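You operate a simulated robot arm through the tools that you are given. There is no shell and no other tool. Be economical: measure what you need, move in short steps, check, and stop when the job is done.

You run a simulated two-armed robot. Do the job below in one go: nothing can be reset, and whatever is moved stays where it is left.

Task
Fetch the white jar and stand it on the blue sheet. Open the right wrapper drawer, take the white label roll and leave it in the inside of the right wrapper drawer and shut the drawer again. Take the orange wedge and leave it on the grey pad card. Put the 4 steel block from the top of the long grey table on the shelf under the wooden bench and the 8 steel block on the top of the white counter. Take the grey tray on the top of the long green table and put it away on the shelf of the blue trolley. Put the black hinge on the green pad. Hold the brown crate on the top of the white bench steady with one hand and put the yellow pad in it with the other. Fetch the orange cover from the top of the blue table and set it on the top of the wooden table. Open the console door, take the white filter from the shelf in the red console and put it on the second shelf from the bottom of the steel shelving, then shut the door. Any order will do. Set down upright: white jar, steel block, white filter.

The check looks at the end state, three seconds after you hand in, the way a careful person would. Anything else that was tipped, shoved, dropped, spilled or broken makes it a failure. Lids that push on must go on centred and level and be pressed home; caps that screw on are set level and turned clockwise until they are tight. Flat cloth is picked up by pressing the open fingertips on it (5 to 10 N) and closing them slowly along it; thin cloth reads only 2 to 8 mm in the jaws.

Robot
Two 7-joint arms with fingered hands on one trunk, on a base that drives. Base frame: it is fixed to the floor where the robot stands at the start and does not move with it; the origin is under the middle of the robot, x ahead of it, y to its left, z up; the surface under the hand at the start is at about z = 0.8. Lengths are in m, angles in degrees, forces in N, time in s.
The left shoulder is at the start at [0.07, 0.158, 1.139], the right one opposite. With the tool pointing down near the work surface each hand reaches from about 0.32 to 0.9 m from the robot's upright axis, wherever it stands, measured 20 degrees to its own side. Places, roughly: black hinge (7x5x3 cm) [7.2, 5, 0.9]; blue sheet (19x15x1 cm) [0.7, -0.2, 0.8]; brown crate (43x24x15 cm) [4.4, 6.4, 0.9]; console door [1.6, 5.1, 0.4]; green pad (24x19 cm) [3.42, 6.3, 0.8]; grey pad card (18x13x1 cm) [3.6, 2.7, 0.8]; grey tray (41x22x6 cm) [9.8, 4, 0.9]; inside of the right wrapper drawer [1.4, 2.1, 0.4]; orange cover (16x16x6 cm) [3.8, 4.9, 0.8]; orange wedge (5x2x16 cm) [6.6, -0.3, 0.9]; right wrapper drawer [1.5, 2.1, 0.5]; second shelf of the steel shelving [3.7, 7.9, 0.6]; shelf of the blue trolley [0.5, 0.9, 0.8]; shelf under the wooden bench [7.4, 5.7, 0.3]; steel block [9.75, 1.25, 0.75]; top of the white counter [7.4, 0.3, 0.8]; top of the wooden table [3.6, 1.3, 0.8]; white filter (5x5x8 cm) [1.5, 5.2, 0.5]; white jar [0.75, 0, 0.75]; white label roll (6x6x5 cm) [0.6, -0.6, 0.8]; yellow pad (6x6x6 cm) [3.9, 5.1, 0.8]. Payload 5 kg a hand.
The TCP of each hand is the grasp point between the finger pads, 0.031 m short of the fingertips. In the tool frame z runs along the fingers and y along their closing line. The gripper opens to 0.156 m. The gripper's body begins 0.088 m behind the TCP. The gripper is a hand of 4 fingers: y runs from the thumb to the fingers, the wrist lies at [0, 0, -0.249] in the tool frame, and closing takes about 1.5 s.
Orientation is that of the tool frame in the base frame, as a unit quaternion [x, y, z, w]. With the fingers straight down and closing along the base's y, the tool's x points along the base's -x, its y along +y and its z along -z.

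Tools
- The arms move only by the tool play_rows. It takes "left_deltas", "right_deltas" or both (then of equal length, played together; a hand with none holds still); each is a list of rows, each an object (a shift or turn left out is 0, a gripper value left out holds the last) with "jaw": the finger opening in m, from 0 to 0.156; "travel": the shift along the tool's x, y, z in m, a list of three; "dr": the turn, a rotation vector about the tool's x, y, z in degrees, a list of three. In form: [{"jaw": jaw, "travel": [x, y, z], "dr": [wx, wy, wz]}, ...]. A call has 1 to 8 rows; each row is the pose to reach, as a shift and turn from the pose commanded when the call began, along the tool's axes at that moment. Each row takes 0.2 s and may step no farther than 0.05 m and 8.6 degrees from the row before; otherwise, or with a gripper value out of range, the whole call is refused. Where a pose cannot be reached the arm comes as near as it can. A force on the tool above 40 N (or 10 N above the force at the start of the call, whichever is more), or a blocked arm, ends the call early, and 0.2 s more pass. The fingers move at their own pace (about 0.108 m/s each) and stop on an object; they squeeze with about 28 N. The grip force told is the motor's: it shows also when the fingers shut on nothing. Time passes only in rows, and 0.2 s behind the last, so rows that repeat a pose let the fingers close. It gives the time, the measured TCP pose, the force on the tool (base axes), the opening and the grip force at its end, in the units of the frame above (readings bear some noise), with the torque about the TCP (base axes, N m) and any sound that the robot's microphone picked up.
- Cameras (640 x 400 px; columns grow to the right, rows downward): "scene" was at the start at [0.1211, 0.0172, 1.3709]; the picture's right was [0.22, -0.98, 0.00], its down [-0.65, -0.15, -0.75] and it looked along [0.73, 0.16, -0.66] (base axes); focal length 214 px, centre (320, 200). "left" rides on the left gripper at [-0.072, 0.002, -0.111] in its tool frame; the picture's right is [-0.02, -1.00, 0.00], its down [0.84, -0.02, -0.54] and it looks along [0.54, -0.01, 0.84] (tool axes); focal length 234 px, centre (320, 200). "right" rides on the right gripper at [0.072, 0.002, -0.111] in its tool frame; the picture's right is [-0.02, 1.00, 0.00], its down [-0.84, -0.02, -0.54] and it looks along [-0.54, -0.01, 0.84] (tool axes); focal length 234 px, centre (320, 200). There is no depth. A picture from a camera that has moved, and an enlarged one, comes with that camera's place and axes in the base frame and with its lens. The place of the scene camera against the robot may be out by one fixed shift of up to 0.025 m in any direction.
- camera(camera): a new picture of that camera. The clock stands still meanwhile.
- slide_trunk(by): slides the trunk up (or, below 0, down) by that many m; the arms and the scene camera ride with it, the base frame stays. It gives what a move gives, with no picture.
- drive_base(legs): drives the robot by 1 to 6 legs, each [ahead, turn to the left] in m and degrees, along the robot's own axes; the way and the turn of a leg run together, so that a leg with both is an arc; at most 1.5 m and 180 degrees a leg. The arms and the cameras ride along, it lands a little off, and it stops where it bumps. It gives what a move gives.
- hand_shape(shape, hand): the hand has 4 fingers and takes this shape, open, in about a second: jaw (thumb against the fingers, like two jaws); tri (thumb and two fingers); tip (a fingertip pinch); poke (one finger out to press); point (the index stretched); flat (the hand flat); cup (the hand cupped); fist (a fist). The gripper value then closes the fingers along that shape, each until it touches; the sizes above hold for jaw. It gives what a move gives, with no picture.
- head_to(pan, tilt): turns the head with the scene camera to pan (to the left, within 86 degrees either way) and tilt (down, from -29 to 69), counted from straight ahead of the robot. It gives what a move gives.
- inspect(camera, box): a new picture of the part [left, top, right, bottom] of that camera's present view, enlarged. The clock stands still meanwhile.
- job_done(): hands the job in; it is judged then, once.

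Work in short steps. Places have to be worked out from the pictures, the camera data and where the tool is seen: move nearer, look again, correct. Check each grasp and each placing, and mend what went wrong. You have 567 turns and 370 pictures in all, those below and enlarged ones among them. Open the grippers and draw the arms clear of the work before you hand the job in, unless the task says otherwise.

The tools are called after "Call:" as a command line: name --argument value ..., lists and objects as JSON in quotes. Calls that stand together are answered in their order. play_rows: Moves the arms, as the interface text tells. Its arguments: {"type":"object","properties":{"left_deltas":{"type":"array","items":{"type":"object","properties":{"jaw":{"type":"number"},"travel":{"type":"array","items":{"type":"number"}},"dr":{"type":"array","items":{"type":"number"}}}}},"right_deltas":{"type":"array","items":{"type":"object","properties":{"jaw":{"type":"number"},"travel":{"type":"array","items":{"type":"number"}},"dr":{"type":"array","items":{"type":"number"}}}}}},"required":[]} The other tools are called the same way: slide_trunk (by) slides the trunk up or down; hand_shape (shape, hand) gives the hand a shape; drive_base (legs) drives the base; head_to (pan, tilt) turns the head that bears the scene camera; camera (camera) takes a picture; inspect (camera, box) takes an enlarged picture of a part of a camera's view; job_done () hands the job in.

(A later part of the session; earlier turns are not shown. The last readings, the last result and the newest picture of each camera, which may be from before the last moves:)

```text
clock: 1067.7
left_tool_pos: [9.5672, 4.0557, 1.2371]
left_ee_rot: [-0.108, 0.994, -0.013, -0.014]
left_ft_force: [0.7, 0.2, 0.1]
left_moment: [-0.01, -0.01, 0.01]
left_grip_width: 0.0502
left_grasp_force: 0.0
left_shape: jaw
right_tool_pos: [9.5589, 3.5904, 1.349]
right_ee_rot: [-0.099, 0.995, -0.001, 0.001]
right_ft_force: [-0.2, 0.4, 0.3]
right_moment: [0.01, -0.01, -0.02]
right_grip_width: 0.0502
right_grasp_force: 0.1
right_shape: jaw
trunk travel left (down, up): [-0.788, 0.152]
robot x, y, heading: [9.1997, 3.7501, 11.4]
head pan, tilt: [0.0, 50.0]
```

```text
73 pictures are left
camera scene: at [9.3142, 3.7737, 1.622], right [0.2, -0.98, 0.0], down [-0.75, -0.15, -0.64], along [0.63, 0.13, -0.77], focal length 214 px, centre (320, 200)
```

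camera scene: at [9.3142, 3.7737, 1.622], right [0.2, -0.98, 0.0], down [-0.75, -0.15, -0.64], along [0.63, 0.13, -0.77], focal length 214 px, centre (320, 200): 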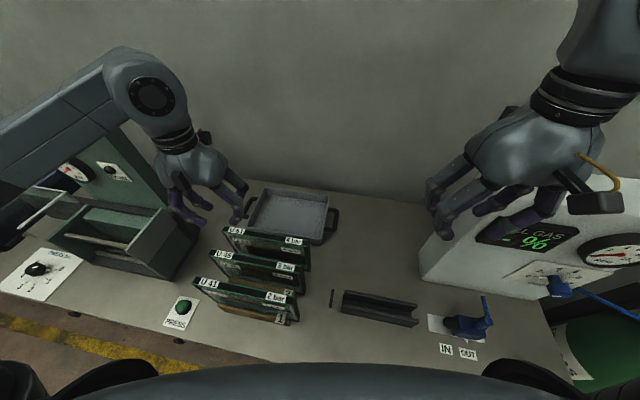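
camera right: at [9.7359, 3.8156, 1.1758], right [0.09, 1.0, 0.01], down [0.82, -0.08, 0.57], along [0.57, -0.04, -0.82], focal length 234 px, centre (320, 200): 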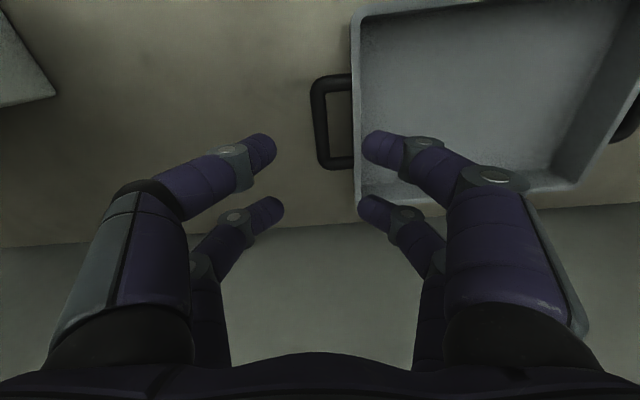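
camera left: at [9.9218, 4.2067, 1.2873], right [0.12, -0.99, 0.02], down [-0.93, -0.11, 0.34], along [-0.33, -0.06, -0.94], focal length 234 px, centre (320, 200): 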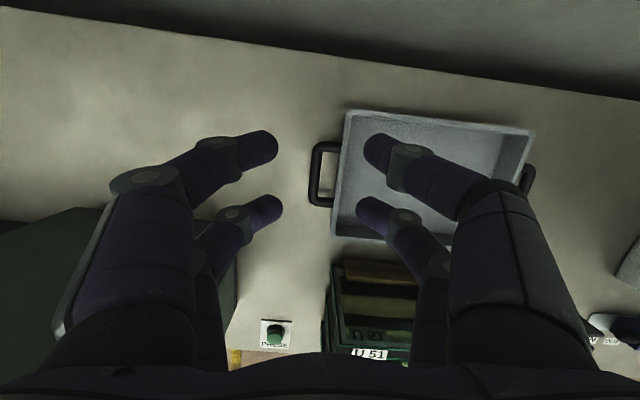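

Swing the left hand over the left handle, squaring its yaw.

Call:
play_rows --left_deltas '[{"travel": [-0.035, 0.01, 0.0], "dr": [0, 0, 2]}, {"travel": [-0.07, 0.02, 0.0], "dr": [0, 0, 4]}, {"travel": [-0.105, 0.03, 0.0], "dr": [0, 0, 6]}, {"travel": [-0.14, 0.042, 0.0], "dr": [0, 0, 8]}, {"travel": [-0.18, 0.055, 0.01], "dr": [0, 0, 10]}, {"travel": [-0.22, 0.067, 0.02], "dr": [0, 0, 12]}, {"travel": [-0.255, 0.078, 0.04], "dr": [0, 0, 12]}, {"travel": [-0.274, 0.083, 0.07], "dr": [0, 0, 12]}]'

Call:
play_rows --left_deltas '[{"travel": [0, 0, 0.03]}, {"travel": [0, 0, 0.06]}, {"travel": [0, 0, 0.09]}, {"travel": [0, 0, 0.12]}]'

Call:
camera --camera "left"

```text
clock: 1069.5
left_tool_pos: [9.8142, 4.1973, 1.154]
left_ee_rot: [-0.004, 1.0, -0.013, -0.012]
left_ft_force: [0.3, -0.2, -0.5]
left_moment: [-0.03, 0.0, -0.03]
left_grip_width: 0.0498
left_grasp_force: 0.1
left_shape: jaw
right_tool_pos: [9.5595, 3.5906, 1.3483]
right_ee_rot: [-0.099, 0.995, -0.001, 0.0]
right_ft_force: [0.5, -0.1, -0.2]
right_moment: [-0.02, 0.04, 0.0]
right_grip_width: 0.05
right_grasp_force: 0.0
right_shape: jaw
trunk travel left (down, up): [-0.788, 0.152]
robot x, y, heading: [9.1968, 3.7504, 11.5]
head pan, tilt: [0.0, 50.0]
```

```text
clock: 1070.5
left_tool_pos: [9.8144, 4.1916, 1.0327]
left_ee_rot: [-0.003, 1.0, -0.013, -0.013]
left_ft_force: [1.0, -0.5, -0.1]
left_moment: [0.01, 0.0, -0.01]
left_grip_width: 0.0502
left_grasp_force: 0.1
left_shape: jaw
right_tool_pos: [9.5594, 3.59, 1.3476]
right_ee_rot: [-0.099, 0.995, -0.001, -0.001]
right_ft_force: [-0.3, -0.6, 0.2]
right_moment: [0.03, -0.01, 0.01]
right_grip_width: 0.0503
right_grasp_force: 0.0
right_shape: jaw
trunk travel left (down, up): [-0.788, 0.152]
robot x, y, heading: [9.2014, 3.7528, 11.3]
head pan, tilt: [0.0, 50.0]
```

```text
72 pictures are left
camera left: at [9.8894, 4.1978, 1.1428], right [0.03, -1.0, 0.03], down [-0.82, -0.01, 0.57], along [-0.56, -0.04, -0.82], focal length 234 px, centre (320, 200)
```

left: 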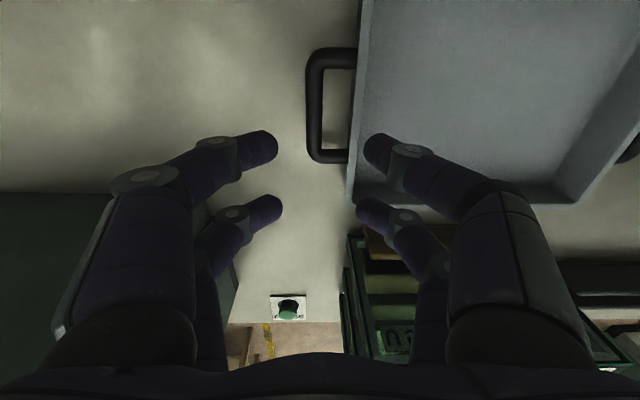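

Unblocked. Bar spans tool x -0.07..+0.02; shift and descend with jaw 4 cm so the inner fingers fit between bar and wall.

Call:
play_rows --left_deltas '[{"travel": [-0.01, 0.005, 0.02], "jaw": 0.04}, {"travel": [-0.02, 0.0105, 0.05]}, {"travel": [-0.02, 0.0105, 0.08]}, {"travel": [-0.02, 0.0105, 0.1]}]'

Call:
camera --camera "left"

```text
clock: 1071.5
left_tool_pos: [9.8281, 4.2017, 0.9329]
left_ee_rot: [-0.004, 1.0, -0.013, -0.013]
left_ft_force: [0.2, -0.1, -0.3]
left_moment: [0.01, 0.03, 0.02]
left_grip_width: 0.0406
left_grasp_force: 0.1
left_shape: jaw
right_tool_pos: [9.5579, 3.5894, 1.3482]
right_ee_rot: [-0.099, 0.995, -0.002, -0.001]
right_ft_force: [0.4, 0.5, 0.1]
right_moment: [0.03, -0.02, 0.01]
right_grip_width: 0.0501
right_grasp_force: 0.1
right_shape: jaw
trunk travel left (down, up): [-0.788, 0.152]
robot x, y, heading: [9.1994, 3.7509, 11.2]
head pan, tilt: [0.0, 50.0]
```

```text
71 pictures are left
camera left: at [9.9032, 4.2061, 1.0428], right [0.03, -1.0, 0.03], down [-0.82, -0.01, 0.57], along [-0.57, -0.04, -0.82], focal length 234 px, centre (320, 200)
```

left: 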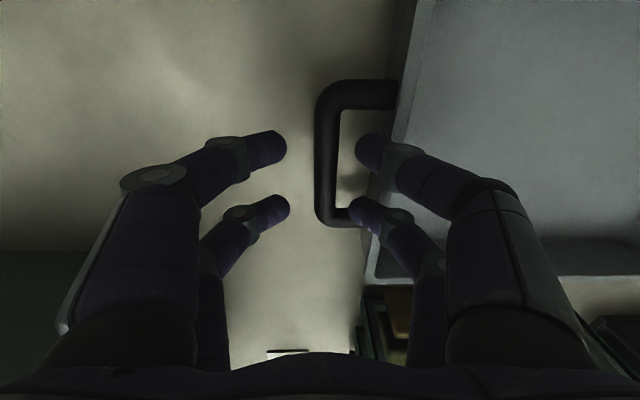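

Bar is centred between the finger pairs. Descend 3.8 cm and close.

Call:
play_rows --left_deltas '[{"travel": [-0.004, -0.002, 0.02]}, {"travel": [-0.004, -0.002, 0.034]}, {"travel": [-0.004, -0.002, 0.038]}, {"travel": [-0.004, -0.002, 0.038], "jaw": 0.02}, {"travel": [-0.004, -0.002, 0.038], "jaw": 0.0}, {"travel": [-0.004, -0.002, 0.038], "jaw": 0.0}, {"travel": [-0.004, -0.002, 0.038], "jaw": 0.0}]'

Call:
camera --camera "left"

```text
clock: 1072.1
left_tool_pos: [9.8323, 4.1995, 0.9145]
left_ee_rot: [-0.006, 1.0, -0.015, -0.005]
left_ft_force: [-2.6, 5.0, 13.7]
left_moment: [-0.67, 0.3, -0.25]
left_grip_width: 0.0398
left_grasp_force: 0.1
left_shape: jaw
right_tool_pos: [9.5567, 3.5907, 1.3497]
right_ee_rot: [-0.101, 0.995, 0.0, 0.001]
right_ft_force: [0.3, -0.5, 0.0]
right_moment: [0.01, 0.0, 0.01]
right_grip_width: 0.05
right_grasp_force: 0.1
right_shape: jaw
trunk travel left (down, up): [-0.788, 0.152]
robot x, y, heading: [9.2019, 3.752, 11.4]
head pan, tilt: [0.0, 50.0]
stopped in row 2 (left hand): the force on the tool passed its limit at 48 N (the readings are from after the stop); the commanded pose is now the measured one
```

```text
70 pictures are left
camera left: at [9.907, 4.2065, 1.0245], right [0.04, -1.0, 0.03], down [-0.83, -0.01, 0.56], along [-0.55, -0.05, -0.83], focal length 234 px, centre (320, 200)
```

left: 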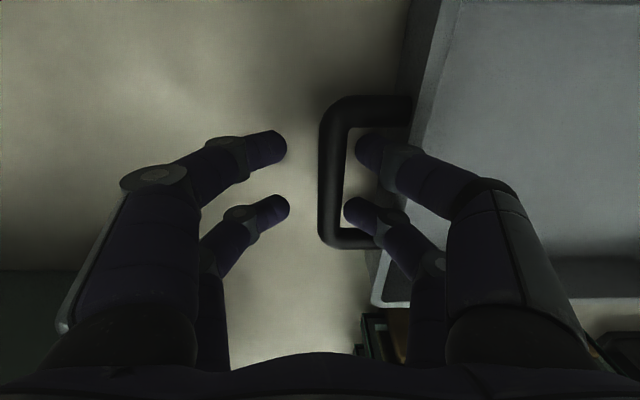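

Fingertips reached the table top (z≈0.88). Raise 4 mm and close round the bar.

Call:
play_rows --left_deltas '[{"travel": [0, 0, -0.005]}, {"travel": [0, 0, -0.005], "jaw": 0.02}, {"travel": [0, 0, -0.005], "jaw": 0.0}, {"travel": [0, 0, -0.005], "jaw": 0.0}, {"travel": [0, 0, -0.005], "jaw": 0.0}]'

Call:
camera --camera "left"

```text
clock: 1073.3
left_tool_pos: [9.8332, 4.2001, 0.9188]
left_ee_rot: [-0.007, 1.0, -0.015, -0.005]
left_ft_force: [6.1, 7.5, 21.0]
left_moment: [0.04, -0.34, 0.37]
left_grip_width: 0.0076
left_grasp_force: 27.8
left_shape: jaw
right_tool_pos: [9.5587, 3.5899, 1.35]
right_ee_rot: [-0.099, 0.995, 0.0, 0.0]
right_ft_force: [0.0, -0.2, -0.3]
right_moment: [0.03, -0.02, -0.01]
right_grip_width: 0.0503
right_grasp_force: 0.0
right_shape: jaw
trunk travel left (down, up): [-0.788, 0.152]
robot x, y, heading: [9.1976, 3.7511, 11.3]
head pan, tilt: [0.0, 50.0]
```

```text
69 pictures are left
camera left: at [9.9083, 4.206, 1.0293], right [0.04, -1.0, 0.03], down [-0.83, -0.02, 0.55], along [-0.55, -0.05, -0.83], focal length 234 px, centre (320, 200)
```

left: 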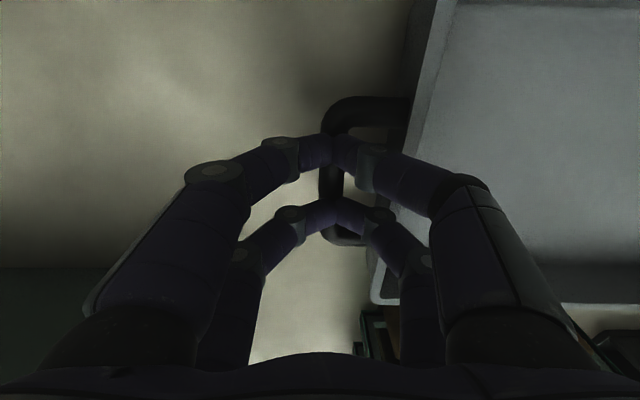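

Left handle gripped. Bring the right hand to the right handle: sideways first, then forward, squaring its yaw.

Call:
play_rows --right_deltas '[{"travel": [0.0, 0.04, 0.0], "dr": [0, 0, 2]}, {"travel": [0.0, 0.08, 0.0], "dr": [0, 0, 4]}, {"travel": [-0.01, 0.12, 0.0], "dr": [0, 0, 6]}, {"travel": [-0.045, 0.145, 0.0], "dr": [0, 0, 8]}, {"travel": [-0.085, 0.15, 0.0], "dr": [0, 0, 10]}, {"travel": [-0.13, 0.155, 0.0], "dr": [0, 0, 11.4]}, {"travel": [-0.175, 0.16, 0.0], "dr": [0, 0, 11.4]}, {"travel": [-0.22, 0.1625, 0.0], "dr": [0, 0, 11.4]}]'

Call:
play_rows --right_deltas '[{"travel": [-0.035, -0.013, 0.02]}, {"travel": [-0.07, -0.014, 0.05]}, {"travel": [-0.072, -0.014, 0.09]}, {"travel": [-0.072, -0.014, 0.13]}, {"travel": [-0.072, -0.014, 0.17]}, {"travel": [-0.072, -0.014, 0.21]}]'

Call:
camera --camera "right"

```text
clock: 1075.1
left_tool_pos: [9.8323, 4.1995, 0.9152]
left_ee_rot: [-0.006, 1.0, -0.015, -0.008]
left_ft_force: [-1.5, 4.3, 15.6]
left_moment: [-0.07, -0.21, 0.18]
left_grip_width: 0.0072
left_grasp_force: 27.8
left_shape: jaw
right_tool_pos: [9.7428, 3.7985, 1.3491]
right_ee_rot: [-0.001, 1.0, 0.0, 0.001]
right_ft_force: [0.4, 1.3, -0.6]
right_moment: [0.02, 0.02, 0.0]
right_grip_width: 0.0501
right_grasp_force: 0.0
right_shape: jaw
trunk travel left (down, up): [-0.788, 0.152]
robot x, y, heading: [9.2021, 3.7482, 11.1]
head pan, tilt: [0.0, 50.0]
```

```text
clock: 1076.5
left_tool_pos: [9.8309, 4.1966, 0.9211]
left_ee_rot: [-0.005, 1.0, -0.018, -0.005]
left_ft_force: [4.1, -4.2, 8.7]
left_moment: [-0.11, -0.08, 0.19]
left_grip_width: 0.0072
left_grasp_force: 27.8
left_shape: jaw
right_tool_pos: [9.8136, 3.7806, 1.1478]
right_ee_rot: [0.001, 1.0, 0.0, 0.006]
right_ft_force: [-0.3, 0.8, 0.4]
right_moment: [-0.05, -0.02, 0.03]
right_grip_width: 0.0501
right_grasp_force: 0.0
right_shape: jaw
trunk travel left (down, up): [-0.788, 0.152]
robot x, y, heading: [9.1999, 3.753, 11.5]
head pan, tilt: [0.0, 50.0]
```

```text
68 pictures are left
camera right: at [9.7389, 3.7818, 1.258], right [0.03, 1.0, 0.0], down [0.83, -0.02, 0.55], along [0.55, -0.02, -0.83], focal length 234 px, centre (320, 200)
```

right: 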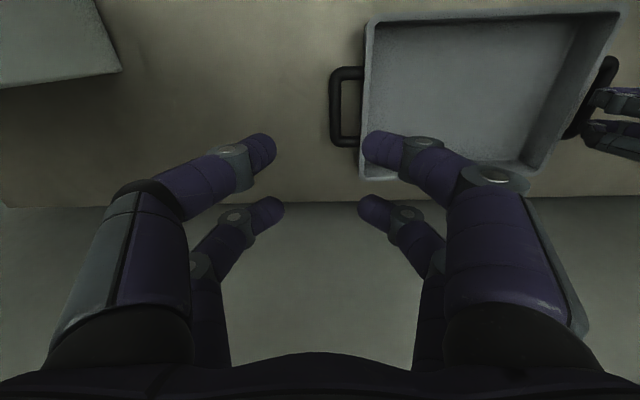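

Right bar at tool [0.004, 0.025, 0.234]. Align and descend with jaw 4 cm.

Call:
play_rows --right_deltas '[{"travel": [0.003, 0.021, 0.03], "jaw": 0.04}, {"travel": [0.003, 0.021, 0.07]}, {"travel": [0.003, 0.021, 0.11]}, {"travel": [0.003, 0.021, 0.15]}]'

Call:
camera --camera "right"

```text
clock: 1077.4
left_tool_pos: [9.8148, 4.1981, 0.9236]
left_ee_rot: [-0.003, 1.0, -0.017, 0.001]
left_ft_force: [-1.3, -1.3, -0.4]
left_moment: [0.1, -0.09, 0.03]
left_grip_width: 0.0071
left_grasp_force: 27.7
left_shape: jaw
right_tool_pos: [9.848, 3.7962, 1.1325]
right_ee_rot: [0.013, 0.996, 0.01, 0.093]
right_ft_force: [-5.3, -4.7, -3.7]
right_moment: [0.75, -0.7, 0.15]
right_grip_width: 0.0399
right_grasp_force: 0.1
right_shape: jaw
trunk travel left (down, up): [-0.788, 0.152]
robot x, y, heading: [9.1999, 3.7481, 10.4]
head pan, tilt: [0.0, 50.0]
stopped in row 4 (right hand): the arm was blocked; the commanded pose is now the measured one
```

```text
67 pictures are left
camera right: at [9.757, 3.7973, 1.228], right [0.05, 1.0, 0.03], down [0.72, -0.05, 0.69], along [0.69, -0.01, -0.72], focal length 234 px, centre (320, 200)
```

right: 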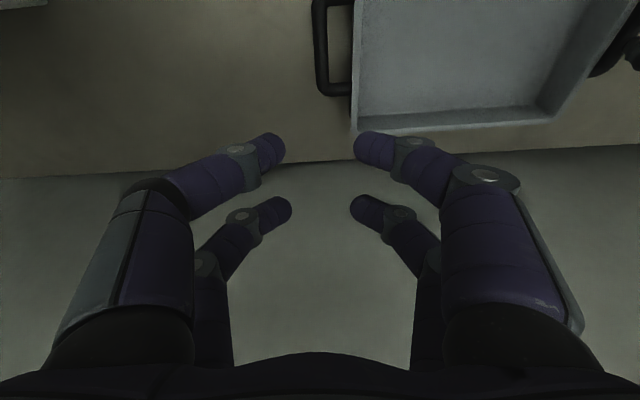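

The right arm is blocked by the gas box. New plan: lift the tray by its left handle alone so it hangs, and bring it out through the gap left of the racks. First retract the right hand.

Call:
play_rows --right_deltas '[{"travel": [0.02, 0, -0.03]}, {"travel": [0.04, 0, -0.06], "dr": [0, 3, 0]}, {"travel": [0.07, 0, -0.09], "dr": [0, 6, 0]}, {"travel": [0.1, 0, -0.12], "dr": [0, 9, 0]}, {"travel": [0.14, 0, -0.14], "dr": [0, 11, 0]}, {"travel": [0.18, -0.01, -0.15], "dr": [0, 11, 0]}, {"travel": [0.22, -0.03, -0.15], "dr": [0, 11, 0]}, {"travel": [0.26, -0.05, -0.15], "dr": [0, 11, 0]}]'

Call:
camera --camera "scene"

```text
clock: 1079.2
left_tool_pos: [9.8322, 4.1967, 0.9158]
left_ee_rot: [-0.004, 1.0, -0.016, -0.008]
left_ft_force: [-0.5, -0.6, 0.1]
left_moment: [0.08, -0.01, 0.0]
left_grip_width: 0.0072
left_grasp_force: 27.9
left_shape: jaw
right_tool_pos: [9.6094, 3.7359, 1.2231]
right_ee_rot: [0.006, 1.0, 0.014, -0.01]
right_ft_force: [-0.8, 0.1, 1.7]
right_moment: [-0.08, -0.19, 0.0]
right_grip_width: 0.04
right_grasp_force: 0.0
right_shape: jaw
right hand out of reach, approached as far as the arm can: row 7, 8
trunk travel left (down, up): [-0.788, 0.152]
robot x, y, heading: [9.2068, 3.7495, 10.8]
head pan, tilt: [0.0, 50.0]
```

```text
66 pictures are left
camera scene: at [9.309, 3.7748, 1.6222], right [0.19, -0.98, 0.0], down [-0.75, -0.15, -0.65], along [0.63, 0.12, -0.76], focal length 214 px, centre (320, 200)
```

scene: 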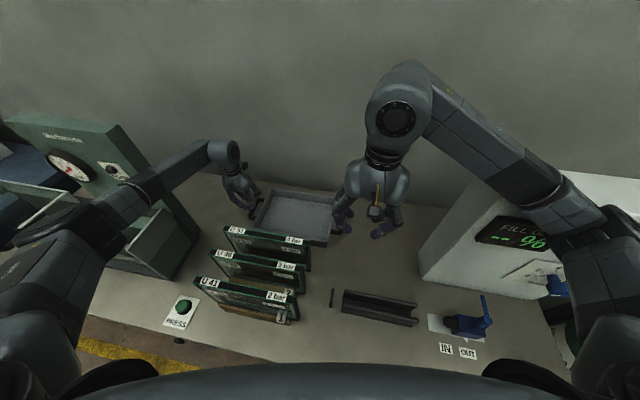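

Lift the left end slowly (the other end slides along the free table behind the racks).

Call:
play_rows --left_deltas '[{"travel": [0, 0, -0.03]}, {"travel": [0, -0.005, -0.065]}, {"travel": [0, -0.01, -0.1]}, {"travel": [0, -0.015, -0.14]}, {"travel": [0, -0.02, -0.18]}, {"travel": [0, -0.02, -0.215]}, {"travel": [0, -0.02, -0.25]}, {"travel": [0, -0.02, -0.285]}]'

Call:
camera --camera "scene"

Call:
camera --camera "left"

```text
clock: 1081.0
left_tool_pos: [9.8312, 4.1927, 1.2001]
left_ee_rot: [-0.007, 1.0, -0.016, -0.005]
left_ft_force: [-0.8, -0.4, -0.3]
left_moment: [-0.01, -0.02, 0.01]
left_grip_width: 0.0067
left_grasp_force: 27.6
left_shape: jaw
right_tool_pos: [9.6065, 3.7406, 1.2243]
right_ee_rot: [0.006, 1.0, 0.013, -0.009]
right_ft_force: [0.7, -0.6, -0.6]
right_moment: [-0.02, 0.02, 0.01]
right_grip_width: 0.04
right_grasp_force: 0.1
right_shape: jaw
trunk travel left (down, up): [-0.788, 0.152]
robot x, y, heading: [9.201, 3.751, 11.0]
head pan, tilt: [0.0, 50.0]
```

```text
65 pictures are left
camera scene: at [9.3057, 3.7721, 1.6228], right [0.19, -0.98, 0.0], down [-0.75, -0.15, -0.65], along [0.64, 0.12, -0.76], focal length 214 px, centre (320, 200)
```

scene: 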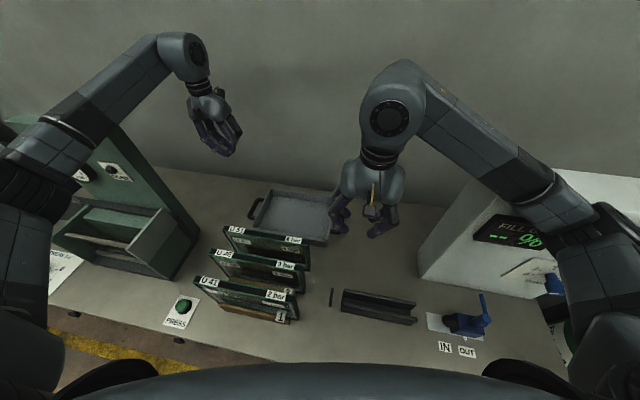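

```text
64 pictures are left
camera left: at [9.906, 4.1978, 1.3113], right [0.04, -1.0, 0.03], down [-0.83, -0.01, 0.56], along [-0.55, -0.05, -0.83], focal length 234 px, centre (320, 200)
```

left: 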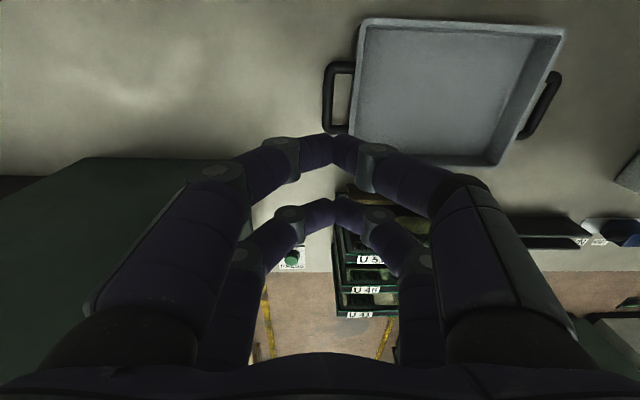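

The fingers slid off the bar. Instead I'll pinch the tray's front wall (x≈9.715) from above with the left hand turned 90°. Rotate and move there at height.

Call:
play_rows --left_deltas '[{"travel": [0.02, -0.025, -0.01], "dr": [0, 0, 8.5], "jaw": 0.08}, {"travel": [0.035, -0.05, -0.02], "dr": [0, 0, 17]}, {"travel": [0.05, -0.075, -0.03], "dr": [0, 0, 25.5]}, {"travel": [0.065, -0.1, -0.03], "dr": [0, 0, 34]}, {"travel": [0.08, -0.12, -0.03], "dr": [0, 0, 42.5]}, {"travel": [0.095, -0.14, -0.03], "dr": [0, 0, 51]}, {"travel": [0.105, -0.155, -0.03], "dr": [0, 0, 59.5]}, {"travel": [0.115, -0.17, -0.03], "dr": [0, 0, 68]}]'

Call:
play_rows --left_deltas '[{"dr": [0, 0, 7.5]}, {"dr": [0, 0, 15]}, {"dr": [0, 0, 22]}]'

Call:
camera --camera "left"

```text
clock: 1082.8
left_tool_pos: [9.7207, 4.0214, 1.2399]
left_ee_rot: [0.556, 0.831, -0.018, 0.005]
left_ft_force: [-0.9, 0.6, -0.7]
left_moment: [0.0, 0.02, 0.0]
left_grip_width: 0.0792
left_grasp_force: 0.1
left_shape: jaw
right_tool_pos: [9.6069, 3.7401, 1.2246]
right_ee_rot: [0.005, 1.0, 0.013, -0.008]
right_ft_force: [0.1, -0.6, 0.0]
right_moment: [-0.04, 0.01, 0.0]
right_grip_width: 0.0401
right_grasp_force: 0.0
right_shape: jaw
trunk travel left (down, up): [-0.788, 0.152]
robot x, y, heading: [9.2025, 3.751, 11.3]
head pan, tilt: [0.0, 50.0]
```

```text
clock: 1083.6
left_tool_pos: [9.721, 4.0227, 1.2408]
left_ee_rot: [0.703, 0.711, -0.016, 0.007]
left_ft_force: [-0.4, 0.4, 0.6]
left_moment: [0.01, -0.01, -0.01]
left_grip_width: 0.0794
left_grasp_force: 0.0
left_shape: jaw
right_tool_pos: [9.6057, 3.7399, 1.2248]
right_ee_rot: [0.006, 1.0, 0.014, -0.009]
right_ft_force: [0.3, -0.7, -0.2]
right_moment: [0.01, 0.0, 0.01]
right_grip_width: 0.0399
right_grasp_force: 0.1
right_shape: jaw
trunk travel left (down, up): [-0.788, 0.152]
robot x, y, heading: [9.1998, 3.7498, 11.0]
head pan, tilt: [0.0, 50.0]
```

```text
63 pictures are left
camera left: at [9.7259, 3.9544, 1.3536], right [-1.0, -0.03, 0.01], down [-0.02, 0.86, 0.52], along [-0.03, 0.52, -0.86], focal length 234 px, centre (320, 200)
```

left: 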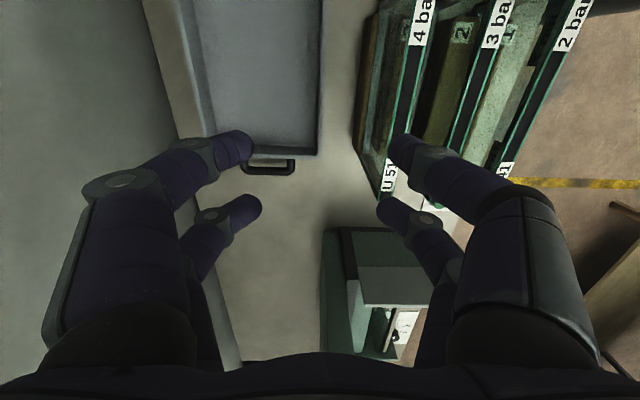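

Front wall is right under the hand. Descend with jaw 6 cm.

Call:
play_rows --left_deltas '[{"travel": [0, -0.003, 0.04], "jaw": 0.06}, {"travel": [0, -0.003, 0.085]}, {"travel": [-0.01, -0.003, 0.13]}, {"travel": [-0.015, -0.003, 0.175]}, {"travel": [-0.015, -0.003, 0.22]}, {"travel": [-0.015, -0.003, 0.26]}]'

Call:
camera --camera "left"

```text
clock: 1085.0
left_tool_pos: [9.7144, 3.9971, 0.9794]
left_ee_rot: [0.703, 0.711, -0.015, 0.009]
left_ft_force: [0.8, 0.0, 0.2]
left_moment: [0.01, 0.02, -0.01]
left_grip_width: 0.0602
left_grasp_force: 0.0
left_shape: jaw
right_tool_pos: [9.6051, 3.7399, 1.2256]
right_ee_rot: [0.006, 1.0, 0.013, -0.009]
right_ft_force: [0.1, 0.5, 0.0]
right_moment: [0.0, -0.01, 0.01]
right_grip_width: 0.0402
right_grasp_force: 0.0
right_shape: jaw
trunk travel left (down, up): [-0.788, 0.152]
robot x, y, heading: [9.202, 3.7513, 10.9]
head pan, tilt: [0.0, 50.0]
```

```text
62 pictures are left
camera left: at [9.7182, 3.9292, 1.0929], right [-1.0, -0.04, 0.01], down [-0.02, 0.86, 0.52], along [-0.03, 0.52, -0.86], focal length 234 px, centre (320, 200)
```

left: 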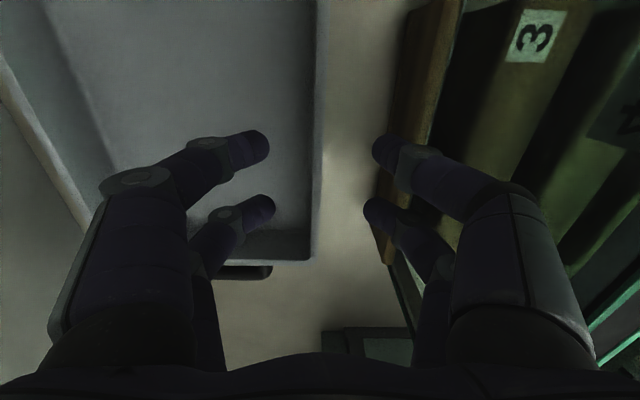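

Wall is centred. Narrow to 4.5 cm, descend 7 cm and pinch.

Call:
play_rows --left_deltas '[{"travel": [0, 0, 0.0], "jaw": 0.045}, {"travel": [0, 0, 0.03]}, {"travel": [0, 0, 0.055]}, {"travel": [0, 0, 0.07]}, {"travel": [0, 0, 0.07], "jaw": 0.02}, {"travel": [0, 0, 0.07], "jaw": 0.0}, {"travel": [0, 0, 0.07], "jaw": 0.0}, {"travel": [0, 0, 0.07], "jaw": 0.0}]'

Call:
camera --camera "left"

```text
clock: 1086.8
left_tool_pos: [9.717, 3.9963, 0.9082]
left_ee_rot: [0.703, 0.711, -0.016, 0.007]
left_ft_force: [-0.2, 0.6, 0.0]
left_moment: [-0.01, 0.02, -0.03]
left_grip_width: 0.0
left_grasp_force: 27.4
left_shape: jaw
right_tool_pos: [9.6054, 3.7394, 1.224]
right_ee_rot: [0.005, 1.0, 0.013, -0.009]
right_ft_force: [-0.9, -0.2, 0.0]
right_moment: [0.02, 0.01, -0.01]
right_grip_width: 0.0397
right_grasp_force: 0.1
right_shape: jaw
trunk travel left (down, up): [-0.788, 0.152]
robot x, y, heading: [9.2026, 3.7503, 11.0]
head pan, tilt: [0.0, 50.0]
```

```text
61 pictures are left
camera left: at [9.7214, 3.9284, 1.0218], right [-1.0, -0.04, 0.01], down [-0.02, 0.86, 0.52], along [-0.03, 0.52, -0.86], focal length 234 px, centre (320, 200)
```

left: 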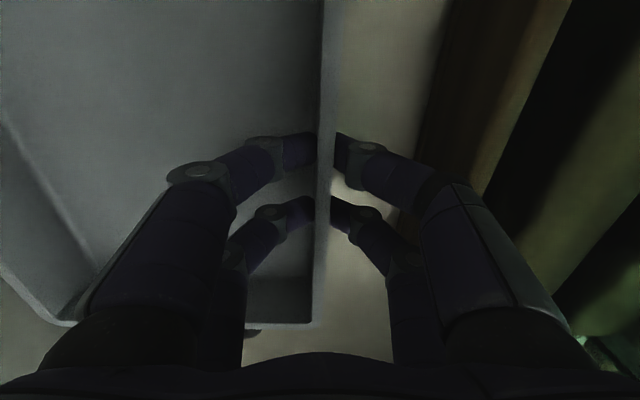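

The wall is pinched. Lift slowly and check.

Call:
play_rows --left_deltas '[{"travel": [0, 0, -0.02]}, {"travel": [0, 0, -0.045]}, {"travel": [0, 0, -0.075]}, {"travel": [0, 0, -0.11]}, {"travel": [0, 0, -0.145]}]'

Call:
camera --camera "scene"

```text
clock: 1088.0
left_tool_pos: [9.7175, 4.0027, 1.0537]
left_ee_rot: [0.703, 0.711, -0.016, 0.007]
left_ft_force: [-0.7, -0.8, -5.1]
left_moment: [0.1, 0.51, -0.05]
left_grip_width: 0.0
left_grasp_force: 28.3
left_shape: jaw
right_tool_pos: [9.6062, 3.7399, 1.2242]
right_ee_rot: [0.006, 1.0, 0.013, -0.008]
right_ft_force: [0.7, 0.3, -0.1]
right_moment: [-0.02, -0.03, 0.0]
right_grip_width: 0.0399
right_grasp_force: 0.1
right_shape: jaw
trunk travel left (down, up): [-0.788, 0.152]
robot x, y, heading: [9.2014, 3.7522, 11.1]
head pan, tilt: [0.0, 50.0]
```

```text
60 pictures are left
camera scene: at [9.306, 3.7727, 1.6228], right [0.19, -0.98, 0.0], down [-0.75, -0.15, -0.65], along [0.64, 0.12, -0.76], focal length 214 px, centre (320, 200)
```

scene: 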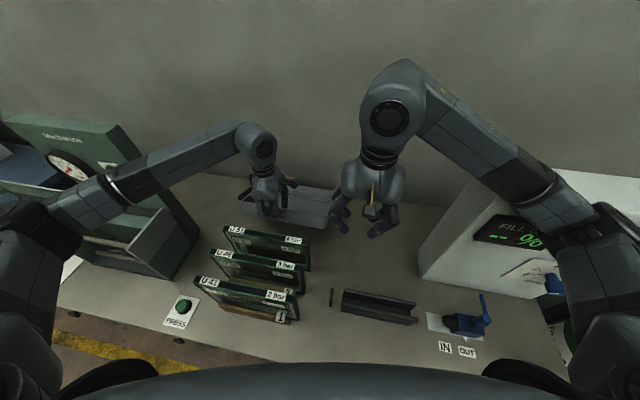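

The tray is lifted and held nearly level (0.5 kg). Raise it well above the racks.

Call:
play_rows --left_deltas '[{"travel": [0, 0, -0.04]}, {"travel": [0, 0, -0.08]}, {"travel": [0, 0, -0.12]}, {"travel": [0, 0, -0.16]}, {"travel": [0, 0, -0.2]}, {"travel": [0, 0, -0.24]}]'

Call:
camera --camera "left"

Call:
camera --camera "scene"

```text
clock: 1089.4
left_tool_pos: [9.721, 4.0058, 1.2934]
left_ee_rot: [0.703, 0.711, -0.017, 0.007]
left_ft_force: [0.4, 0.1, -5.6]
left_moment: [0.07, 0.48, -0.01]
left_grip_width: 0.0
left_grasp_force: 28.1
left_shape: jaw
right_tool_pos: [9.6057, 3.7401, 1.2248]
right_ee_rot: [0.005, 1.0, 0.012, -0.009]
right_ft_force: [0.4, 0.0, -0.6]
right_moment: [-0.02, 0.01, -0.01]
right_grip_width: 0.0401
right_grasp_force: 0.1
right_shape: jaw
trunk travel left (down, up): [-0.788, 0.152]
robot x, y, heading: [9.2012, 3.7503, 11.4]
head pan, tilt: [0.0, 50.0]
```

```text
59 pictures are left
camera left: at [9.7251, 3.9386, 1.408], right [-1.0, -0.04, 0.01], down [-0.02, 0.86, 0.52], along [-0.03, 0.52, -0.86], focal length 234 px, centre (320, 200)
```

left: 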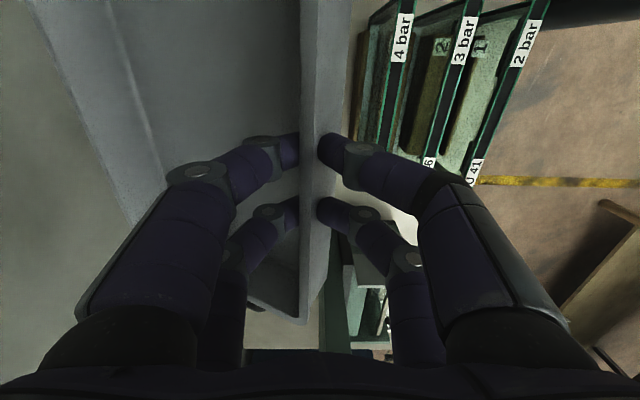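

```text
58 pictures are left
camera scene: at [9.3059, 3.7727, 1.6228], right [0.19, -0.98, 0.0], down [-0.75, -0.15, -0.65], along [0.64, 0.12, -0.76], focal length 214 px, centre (320, 200)
```

scene: 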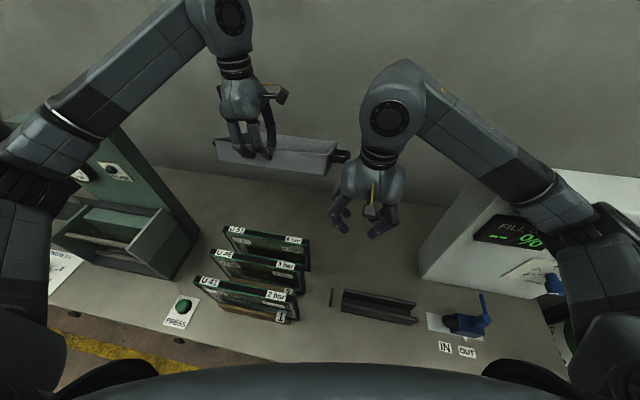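

Back out slowly in two steps.

Call:
drive_base --legs '[[-0.2, 0]]'

Call:
drive_base --legs '[[-0.35, 0]]'

Call:
camera --camera "scene"

```text
clock: 1091.0
left_tool_pos: [9.532, 3.9729, 1.2887]
left_ee_rot: [0.701, 0.713, -0.019, 0.005]
left_ft_force: [1.7, 0.3, -4.9]
left_moment: [0.1, 0.41, 0.01]
left_grip_width: 0.0004
left_grasp_force: 28.0
left_shape: jaw
right_tool_pos: [9.4179, 3.7044, 1.2202]
right_ee_rot: [0.002, 1.0, 0.012, -0.014]
right_ft_force: [0.6, -0.3, 0.3]
right_moment: [-0.01, 0.04, -0.03]
right_grip_width: 0.0401
right_grasp_force: 0.1
right_shape: jaw
trunk travel left (down, up): [-0.788, 0.152]
robot x, y, heading: [9.0006, 3.712, 11.3]
head pan, tilt: [0.0, 50.0]
```

```text
clock: 1093.3
left_tool_pos: [9.1816, 3.9019, 1.2884]
left_ee_rot: [0.7, 0.714, -0.02, 0.005]
left_ft_force: [-0.1, 0.3, -4.3]
left_moment: [0.13, 0.41, 0.02]
left_grip_width: 0.0
left_grasp_force: 28.1
left_shape: jaw
right_tool_pos: [9.0686, 3.6344, 1.2203]
right_ee_rot: [0.002, 1.0, 0.012, -0.013]
right_ft_force: [0.4, -0.4, 0.1]
right_moment: [0.0, -0.01, -0.01]
right_grip_width: 0.0398
right_grasp_force: 0.0
right_shape: jaw
trunk travel left (down, up): [-0.788, 0.152]
robot x, y, heading: [8.6575, 3.638, 11.4]
head pan, tilt: [0.0, 50.0]
```

```text
57 pictures are left
camera scene: at [8.7714, 3.6647, 1.6217], right [0.2, -0.98, 0.0], down [-0.75, -0.15, -0.64], along [0.63, 0.13, -0.77], focal length 214 px, centre (320, 200)
```

scene: 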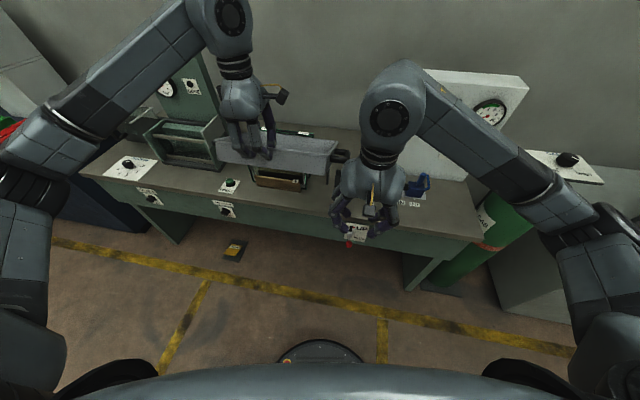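

Tray is clear of the table and racks are intact. Lower the trunk and carry it west.

Call:
slide_trunk --by -0.15

Call:
drive_base --legs '[[0, 160], [1.5, 0], [1.3, 0]]'

Call:
camera --camera "left"

```text
clock: 1095.0
left_tool_pos: [9.1799, 3.9003, 1.1406]
left_ee_rot: [0.699, 0.714, -0.019, 0.006]
left_ft_force: [0.7, 0.1, -4.6]
left_moment: [0.11, 0.39, 0.02]
left_grip_width: 0.0
left_grasp_force: 28.6
left_shape: jaw
right_tool_pos: [9.0674, 3.6323, 1.0737]
right_ee_rot: [0.003, 1.0, 0.012, -0.012]
right_ft_force: [0.6, -0.1, -0.7]
right_moment: [0.01, 0.01, 0.0]
right_grip_width: 0.0404
right_grasp_force: 0.2
right_shape: jaw
trunk travel left (down, up): [-0.638, 0.302]
robot x, y, heading: [8.6553, 3.6438, 11.6]
head pan, tilt: [0.0, 50.0]
```

```text
clock: 1114.9
left_tool_pos: [5.3761, 4.3516, 1.1405]
left_ee_rot: [-0.53, 0.848, 0.001, 0.02]
left_ft_force: [0.4, 0.8, -4.0]
left_moment: [-0.2, -0.34, 0.0]
left_grip_width: 0.0001
left_grasp_force: 28.3
left_shape: jaw
right_tool_pos: [5.5993, 4.5377, 1.0704]
right_ee_rot: [0.971, -0.237, 0.009, 0.015]
right_ft_force: [0.3, 0.2, 0.4]
right_moment: [-0.01, -0.03, 0.01]
right_grip_width: 0.0398
right_grasp_force: 0.1
right_shape: jaw
trunk travel left (down, up): [-0.638, 0.302]
robot x, y, heading: [5.9639, 4.3432, 164.7]
head pan, tilt: [0.0, 50.0]
```

```text
56 pictures are left
camera left: at [5.404, 4.4147, 1.2537], right [0.91, -0.42, 0.02], down [-0.37, -0.77, 0.52], along [-0.2, -0.48, -0.86], focal length 234 px, centre (320, 200)
```

left: 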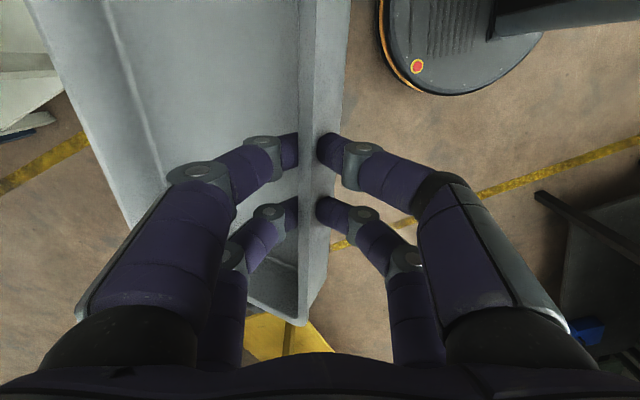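

Tray still firm. Correct heading and continue west.

Call:
drive_base --legs '[[0, 23], [1.5, 0], [1.4, 0]]'

Call:
drive_base --legs '[[0, 45], [1.0, 0]]'

```text
clock: 1130.4
left_tool_pos: [2.4957, 3.7285, 1.1393]
left_ee_rot: [-0.693, 0.72, 0.004, 0.02]
left_ft_force: [-0.6, -0.6, -3.8]
left_moment: [-0.12, -0.43, 0.01]
left_grip_width: 0.0
left_grasp_force: 28.2
left_shape: jaw
right_tool_pos: [2.623, 3.9905, 1.073]
right_ee_rot: [0.999, -0.031, 0.012, 0.013]
right_ft_force: [-0.2, 0.6, 0.3]
right_moment: [0.02, 0.0, 0.02]
right_grip_width: 0.0401
right_grasp_force: 0.0
right_shape: jaw
trunk travel left (down, up): [-0.638, 0.302]
robot x, y, heading: [3.0308, 3.963, -171.6]
head pan, tilt: [0.0, 50.0]
```

```text
clock: 1137.7
left_tool_pos: [2.2281, 2.5886, 1.1388]
left_ee_rot: [0.92, -0.391, -0.013, -0.015]
left_ft_force: [-0.4, 0.6, -4.1]
left_moment: [0.19, -0.38, 0.01]
left_grip_width: 0.0
left_grasp_force: 27.6
left_shape: jaw
right_tool_pos: [2.1302, 2.8641, 1.0709]
right_ee_rot: [0.932, 0.362, 0.015, 0.007]
right_ft_force: [-0.2, -0.1, 0.3]
right_moment: [-0.01, 0.01, 0.02]
right_grip_width: 0.0402
right_grasp_force: 0.2
right_shape: jaw
trunk travel left (down, up): [-0.638, 0.302]
robot x, y, heading: [2.4383, 3.1371, -125.6]
head pan, tilt: [0.0, 50.0]
```

Turn west and go along y≈3.14 to x≈-0.6, then south to y≈0.9.

Call:
drive_base --legs '[[0, -53], [1.5, 0], [1.5, 0]]'

Call:
drive_base --legs '[[0, 88], [1.5, 0], [0.6, 0]]'

Call:
head_to --pan 60 --tilt 35

Call:
camera --camera "scene"

```text
clock: 1154.7
left_tool_pos: [-1.1572, 2.8378, 1.1387]
left_ee_rot: [-0.657, 0.754, 0.004, 0.019]
left_ft_force: [0.2, -0.6, -4.4]
left_moment: [-0.13, -0.38, -0.01]
left_grip_width: 0.0001
left_grasp_force: 28.2
left_shape: jaw
right_tool_pos: [-1.005, 3.0839, 1.0712]
right_ee_rot: [0.997, -0.081, 0.012, 0.013]
right_ft_force: [-0.5, 0.0, -0.4]
right_moment: [0.02, 0.0, -0.02]
right_grip_width: 0.04
right_grasp_force: 0.0
right_shape: jaw
trunk travel left (down, up): [-0.638, 0.302]
robot x, y, heading: [-0.5984, 3.0119, -177.7]
head pan, tilt: [0.0, 50.0]
```

```text
clock: 1168.9
left_tool_pos: [-0.5333, 0.3264, 1.1393]
left_ee_rot: [0.994, -0.108, -0.016, -0.011]
left_ft_force: [0.2, -0.3, -4.2]
left_moment: [0.38, -0.16, 0.01]
left_grip_width: 0.0
left_grasp_force: 27.7
left_shape: jaw
right_tool_pos: [-0.7673, 0.4979, 1.0719]
right_ee_rot: [0.786, 0.618, 0.018, 0.002]
right_ft_force: [-0.2, 0.4, -0.5]
right_moment: [-0.01, -0.02, 0.0]
right_grip_width: 0.04
right_grasp_force: 0.0
right_shape: jaw
trunk travel left (down, up): [-0.638, 0.302]
robot x, y, heading: [-0.6624, 0.8988, -92.1]
head pan, tilt: [0.0, 50.0]
```

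```text
clock: 1170.2
left_tool_pos: [-0.5341, 0.3256, 1.1398]
left_ee_rot: [0.994, -0.107, -0.017, -0.012]
left_ft_force: [-0.1, -0.7, -4.4]
left_moment: [0.37, -0.21, 0.01]
left_grip_width: 0.0
left_grasp_force: 27.7
left_shape: jaw
right_tool_pos: [-0.767, 0.4976, 1.0719]
right_ee_rot: [0.786, 0.618, 0.018, 0.002]
right_ft_force: [-0.7, -0.2, -0.6]
right_moment: [0.0, 0.01, 0.03]
right_grip_width: 0.0399
right_grasp_force: 0.0
right_shape: jaw
trunk travel left (down, up): [-0.638, 0.302]
robot x, y, heading: [-0.662, 0.8949, -91.9]
head pan, tilt: [60.0, 35.0]
```

```text
55 pictures are left
camera scene: at [-0.6024, 0.797, 1.4937], right [-0.53, -0.85, 0.0], down [-0.49, 0.3, -0.82], along [0.69, -0.43, -0.57], focal length 214 px, centre (320, 200)
```

scene: 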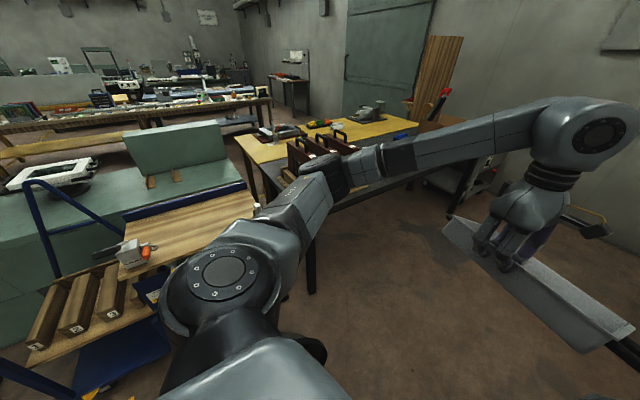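

Turn to face the trolley and look.

Call:
drive_base --legs '[[0, 92]]'

Call:
head_to --pan 0 --tilt 40

Call:
camera --camera "scene"

```text
clock: 1174.5
left_tool_pos: [-0.098, 1.0461, 1.1391]
left_ee_rot: [0.768, 0.64, -0.02, 0.004]
left_ft_force: [0.2, 0.3, -4.0]
left_moment: [0.18, 0.34, 0.01]
left_grip_width: 0.0002
left_grasp_force: 27.8
left_shape: jaw
right_tool_pos: [-0.2622, 0.8075, 1.0713]
right_ee_rot: [0.101, 0.995, 0.014, -0.01]
right_ft_force: [1.0, -0.2, -0.3]
right_moment: [-0.01, 0.01, -0.02]
right_grip_width: 0.0398
right_grasp_force: 0.1
right_shape: jaw
trunk travel left (down, up): [-0.638, 0.302]
robot x, y, heading: [-0.6617, 0.8983, -0.5]
head pan, tilt: [60.0, 35.0]
```

```text
clock: 1175.8
left_tool_pos: [-0.0974, 1.0462, 1.1386]
left_ee_rot: [0.768, 0.64, -0.02, 0.003]
left_ft_force: [-0.4, -0.8, -3.9]
left_moment: [0.14, 0.39, -0.01]
left_grip_width: 0.0
left_grasp_force: 28.1
left_shape: jaw
right_tool_pos: [-0.2633, 0.8074, 1.0709]
right_ee_rot: [0.102, 0.995, 0.014, -0.011]
right_ft_force: [0.1, -0.1, 0.2]
right_moment: [0.03, 0.0, 0.02]
right_grip_width: 0.0398
right_grasp_force: 0.1
right_shape: jaw
trunk travel left (down, up): [-0.638, 0.302]
robot x, y, heading: [-0.665, 0.8989, 0.1]
head pan, tilt: [0.0, 40.0]
```

```text
54 pictures are left
camera scene: at [-0.5396, 0.8948, 1.4861], right [0.0, -1.0, 0.0], down [-0.64, 0.0, -0.77], along [0.77, 0.0, -0.64], focal length 214 px, centre (320, 200)
```

scene: 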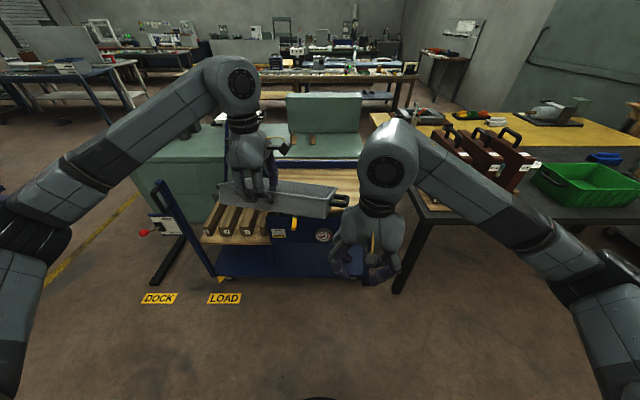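

Enlarge the trolley.

Call:
inspect --camera "scene" --box '[140, 130, 420, 300]'

```text
2.29 times, centred on (280, 215) of scene
camera zoom: at [-0.5396, 0.8948, 1.4861], right [0.0, -1.0, 0.0], down [-0.64, 0.0, -0.77], along [0.77, 0.0, -0.64], focal length 490 px, centre (411, 166)
```

zoom: 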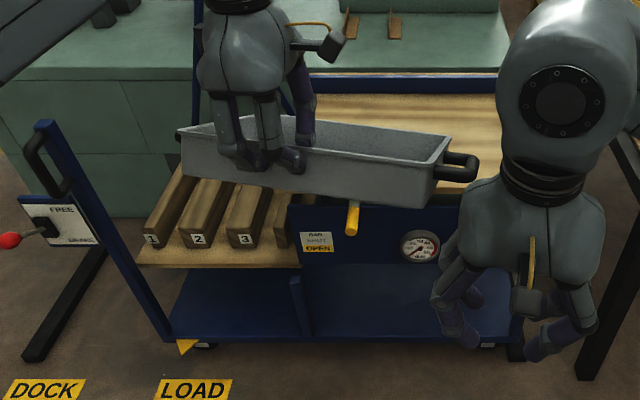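

Use the right camera to view the deck.

Call:
play_rows --right_deltas '[{"travel": [-0.04, -0.02, -0.03], "jaw": 0.1}, {"travel": [-0.08, -0.05, -0.05]}, {"travel": [-0.12, -0.08, -0.05]}, {"travel": [-0.16, -0.1, -0.05]}, {"travel": [-0.2, -0.12, -0.05]}]'

Call:
camera --camera "right"

```text
refused: row 1 steps farther than a row can; nothing moved
```

```text
52 pictures are left
camera right: at [-0.3309, 0.8201, 1.1843], right [0.23, 0.97, 0.02], down [0.83, -0.21, 0.52], along [0.51, -0.1, -0.85], focal length 234 px, centre (320, 200)
```

right: 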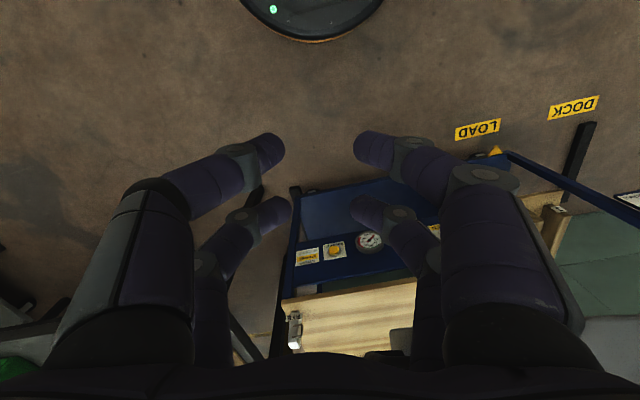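

Move the right hand forward with smaller steps.

Call:
play_rows --right_deltas '[{"travel": [-0.03, -0.015, -0.02], "jaw": 0.1}, {"travel": [-0.06, -0.03, -0.04]}, {"travel": [-0.1, -0.045, -0.05]}, {"travel": [-0.14, -0.06, -0.05]}, {"travel": [-0.18, -0.075, -0.05]}, {"travel": [-0.22, -0.09, -0.05]}, {"travel": [-0.26, -0.1, -0.05]}]'

Call:
camera --camera "right"

```text
clock: 1177.4
left_tool_pos: [-0.0973, 1.0455, 1.1393]
left_ee_rot: [0.768, 0.64, -0.021, 0.003]
left_ft_force: [1.3, -0.2, -4.9]
left_moment: [0.15, 0.37, 0.01]
left_grip_width: 0.0002
left_grasp_force: 28.1
left_shape: jaw
right_tool_pos: [-0.0265, 0.6556, 1.1143]
right_ee_rot: [0.102, 0.995, 0.013, -0.012]
right_ft_force: [0.6, -0.2, -0.1]
right_moment: [0.03, 0.01, 0.04]
right_grip_width: 0.0994
right_grasp_force: 0.1
right_shape: jaw
trunk travel left (down, up): [-0.638, 0.302]
robot x, y, heading: [-0.6614, 0.8969, -0.0]
head pan, tilt: [0.0, 40.0]
```

```text
51 pictures are left
camera right: at [-0.0958, 0.6681, 1.2266], right [0.23, 0.97, 0.02], down [0.83, -0.21, 0.52], along [0.51, -0.1, -0.85], focal length 234 px, centre (320, 200)
```

right: 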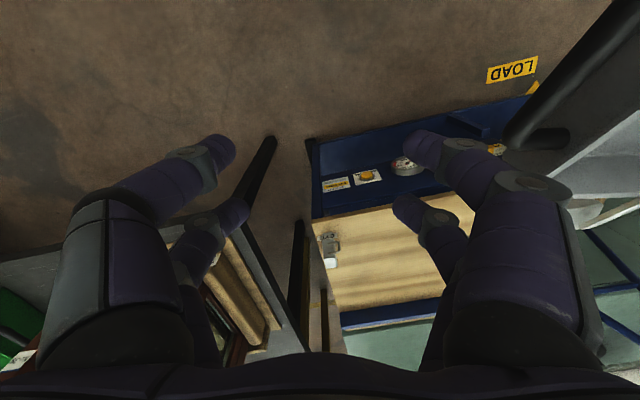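

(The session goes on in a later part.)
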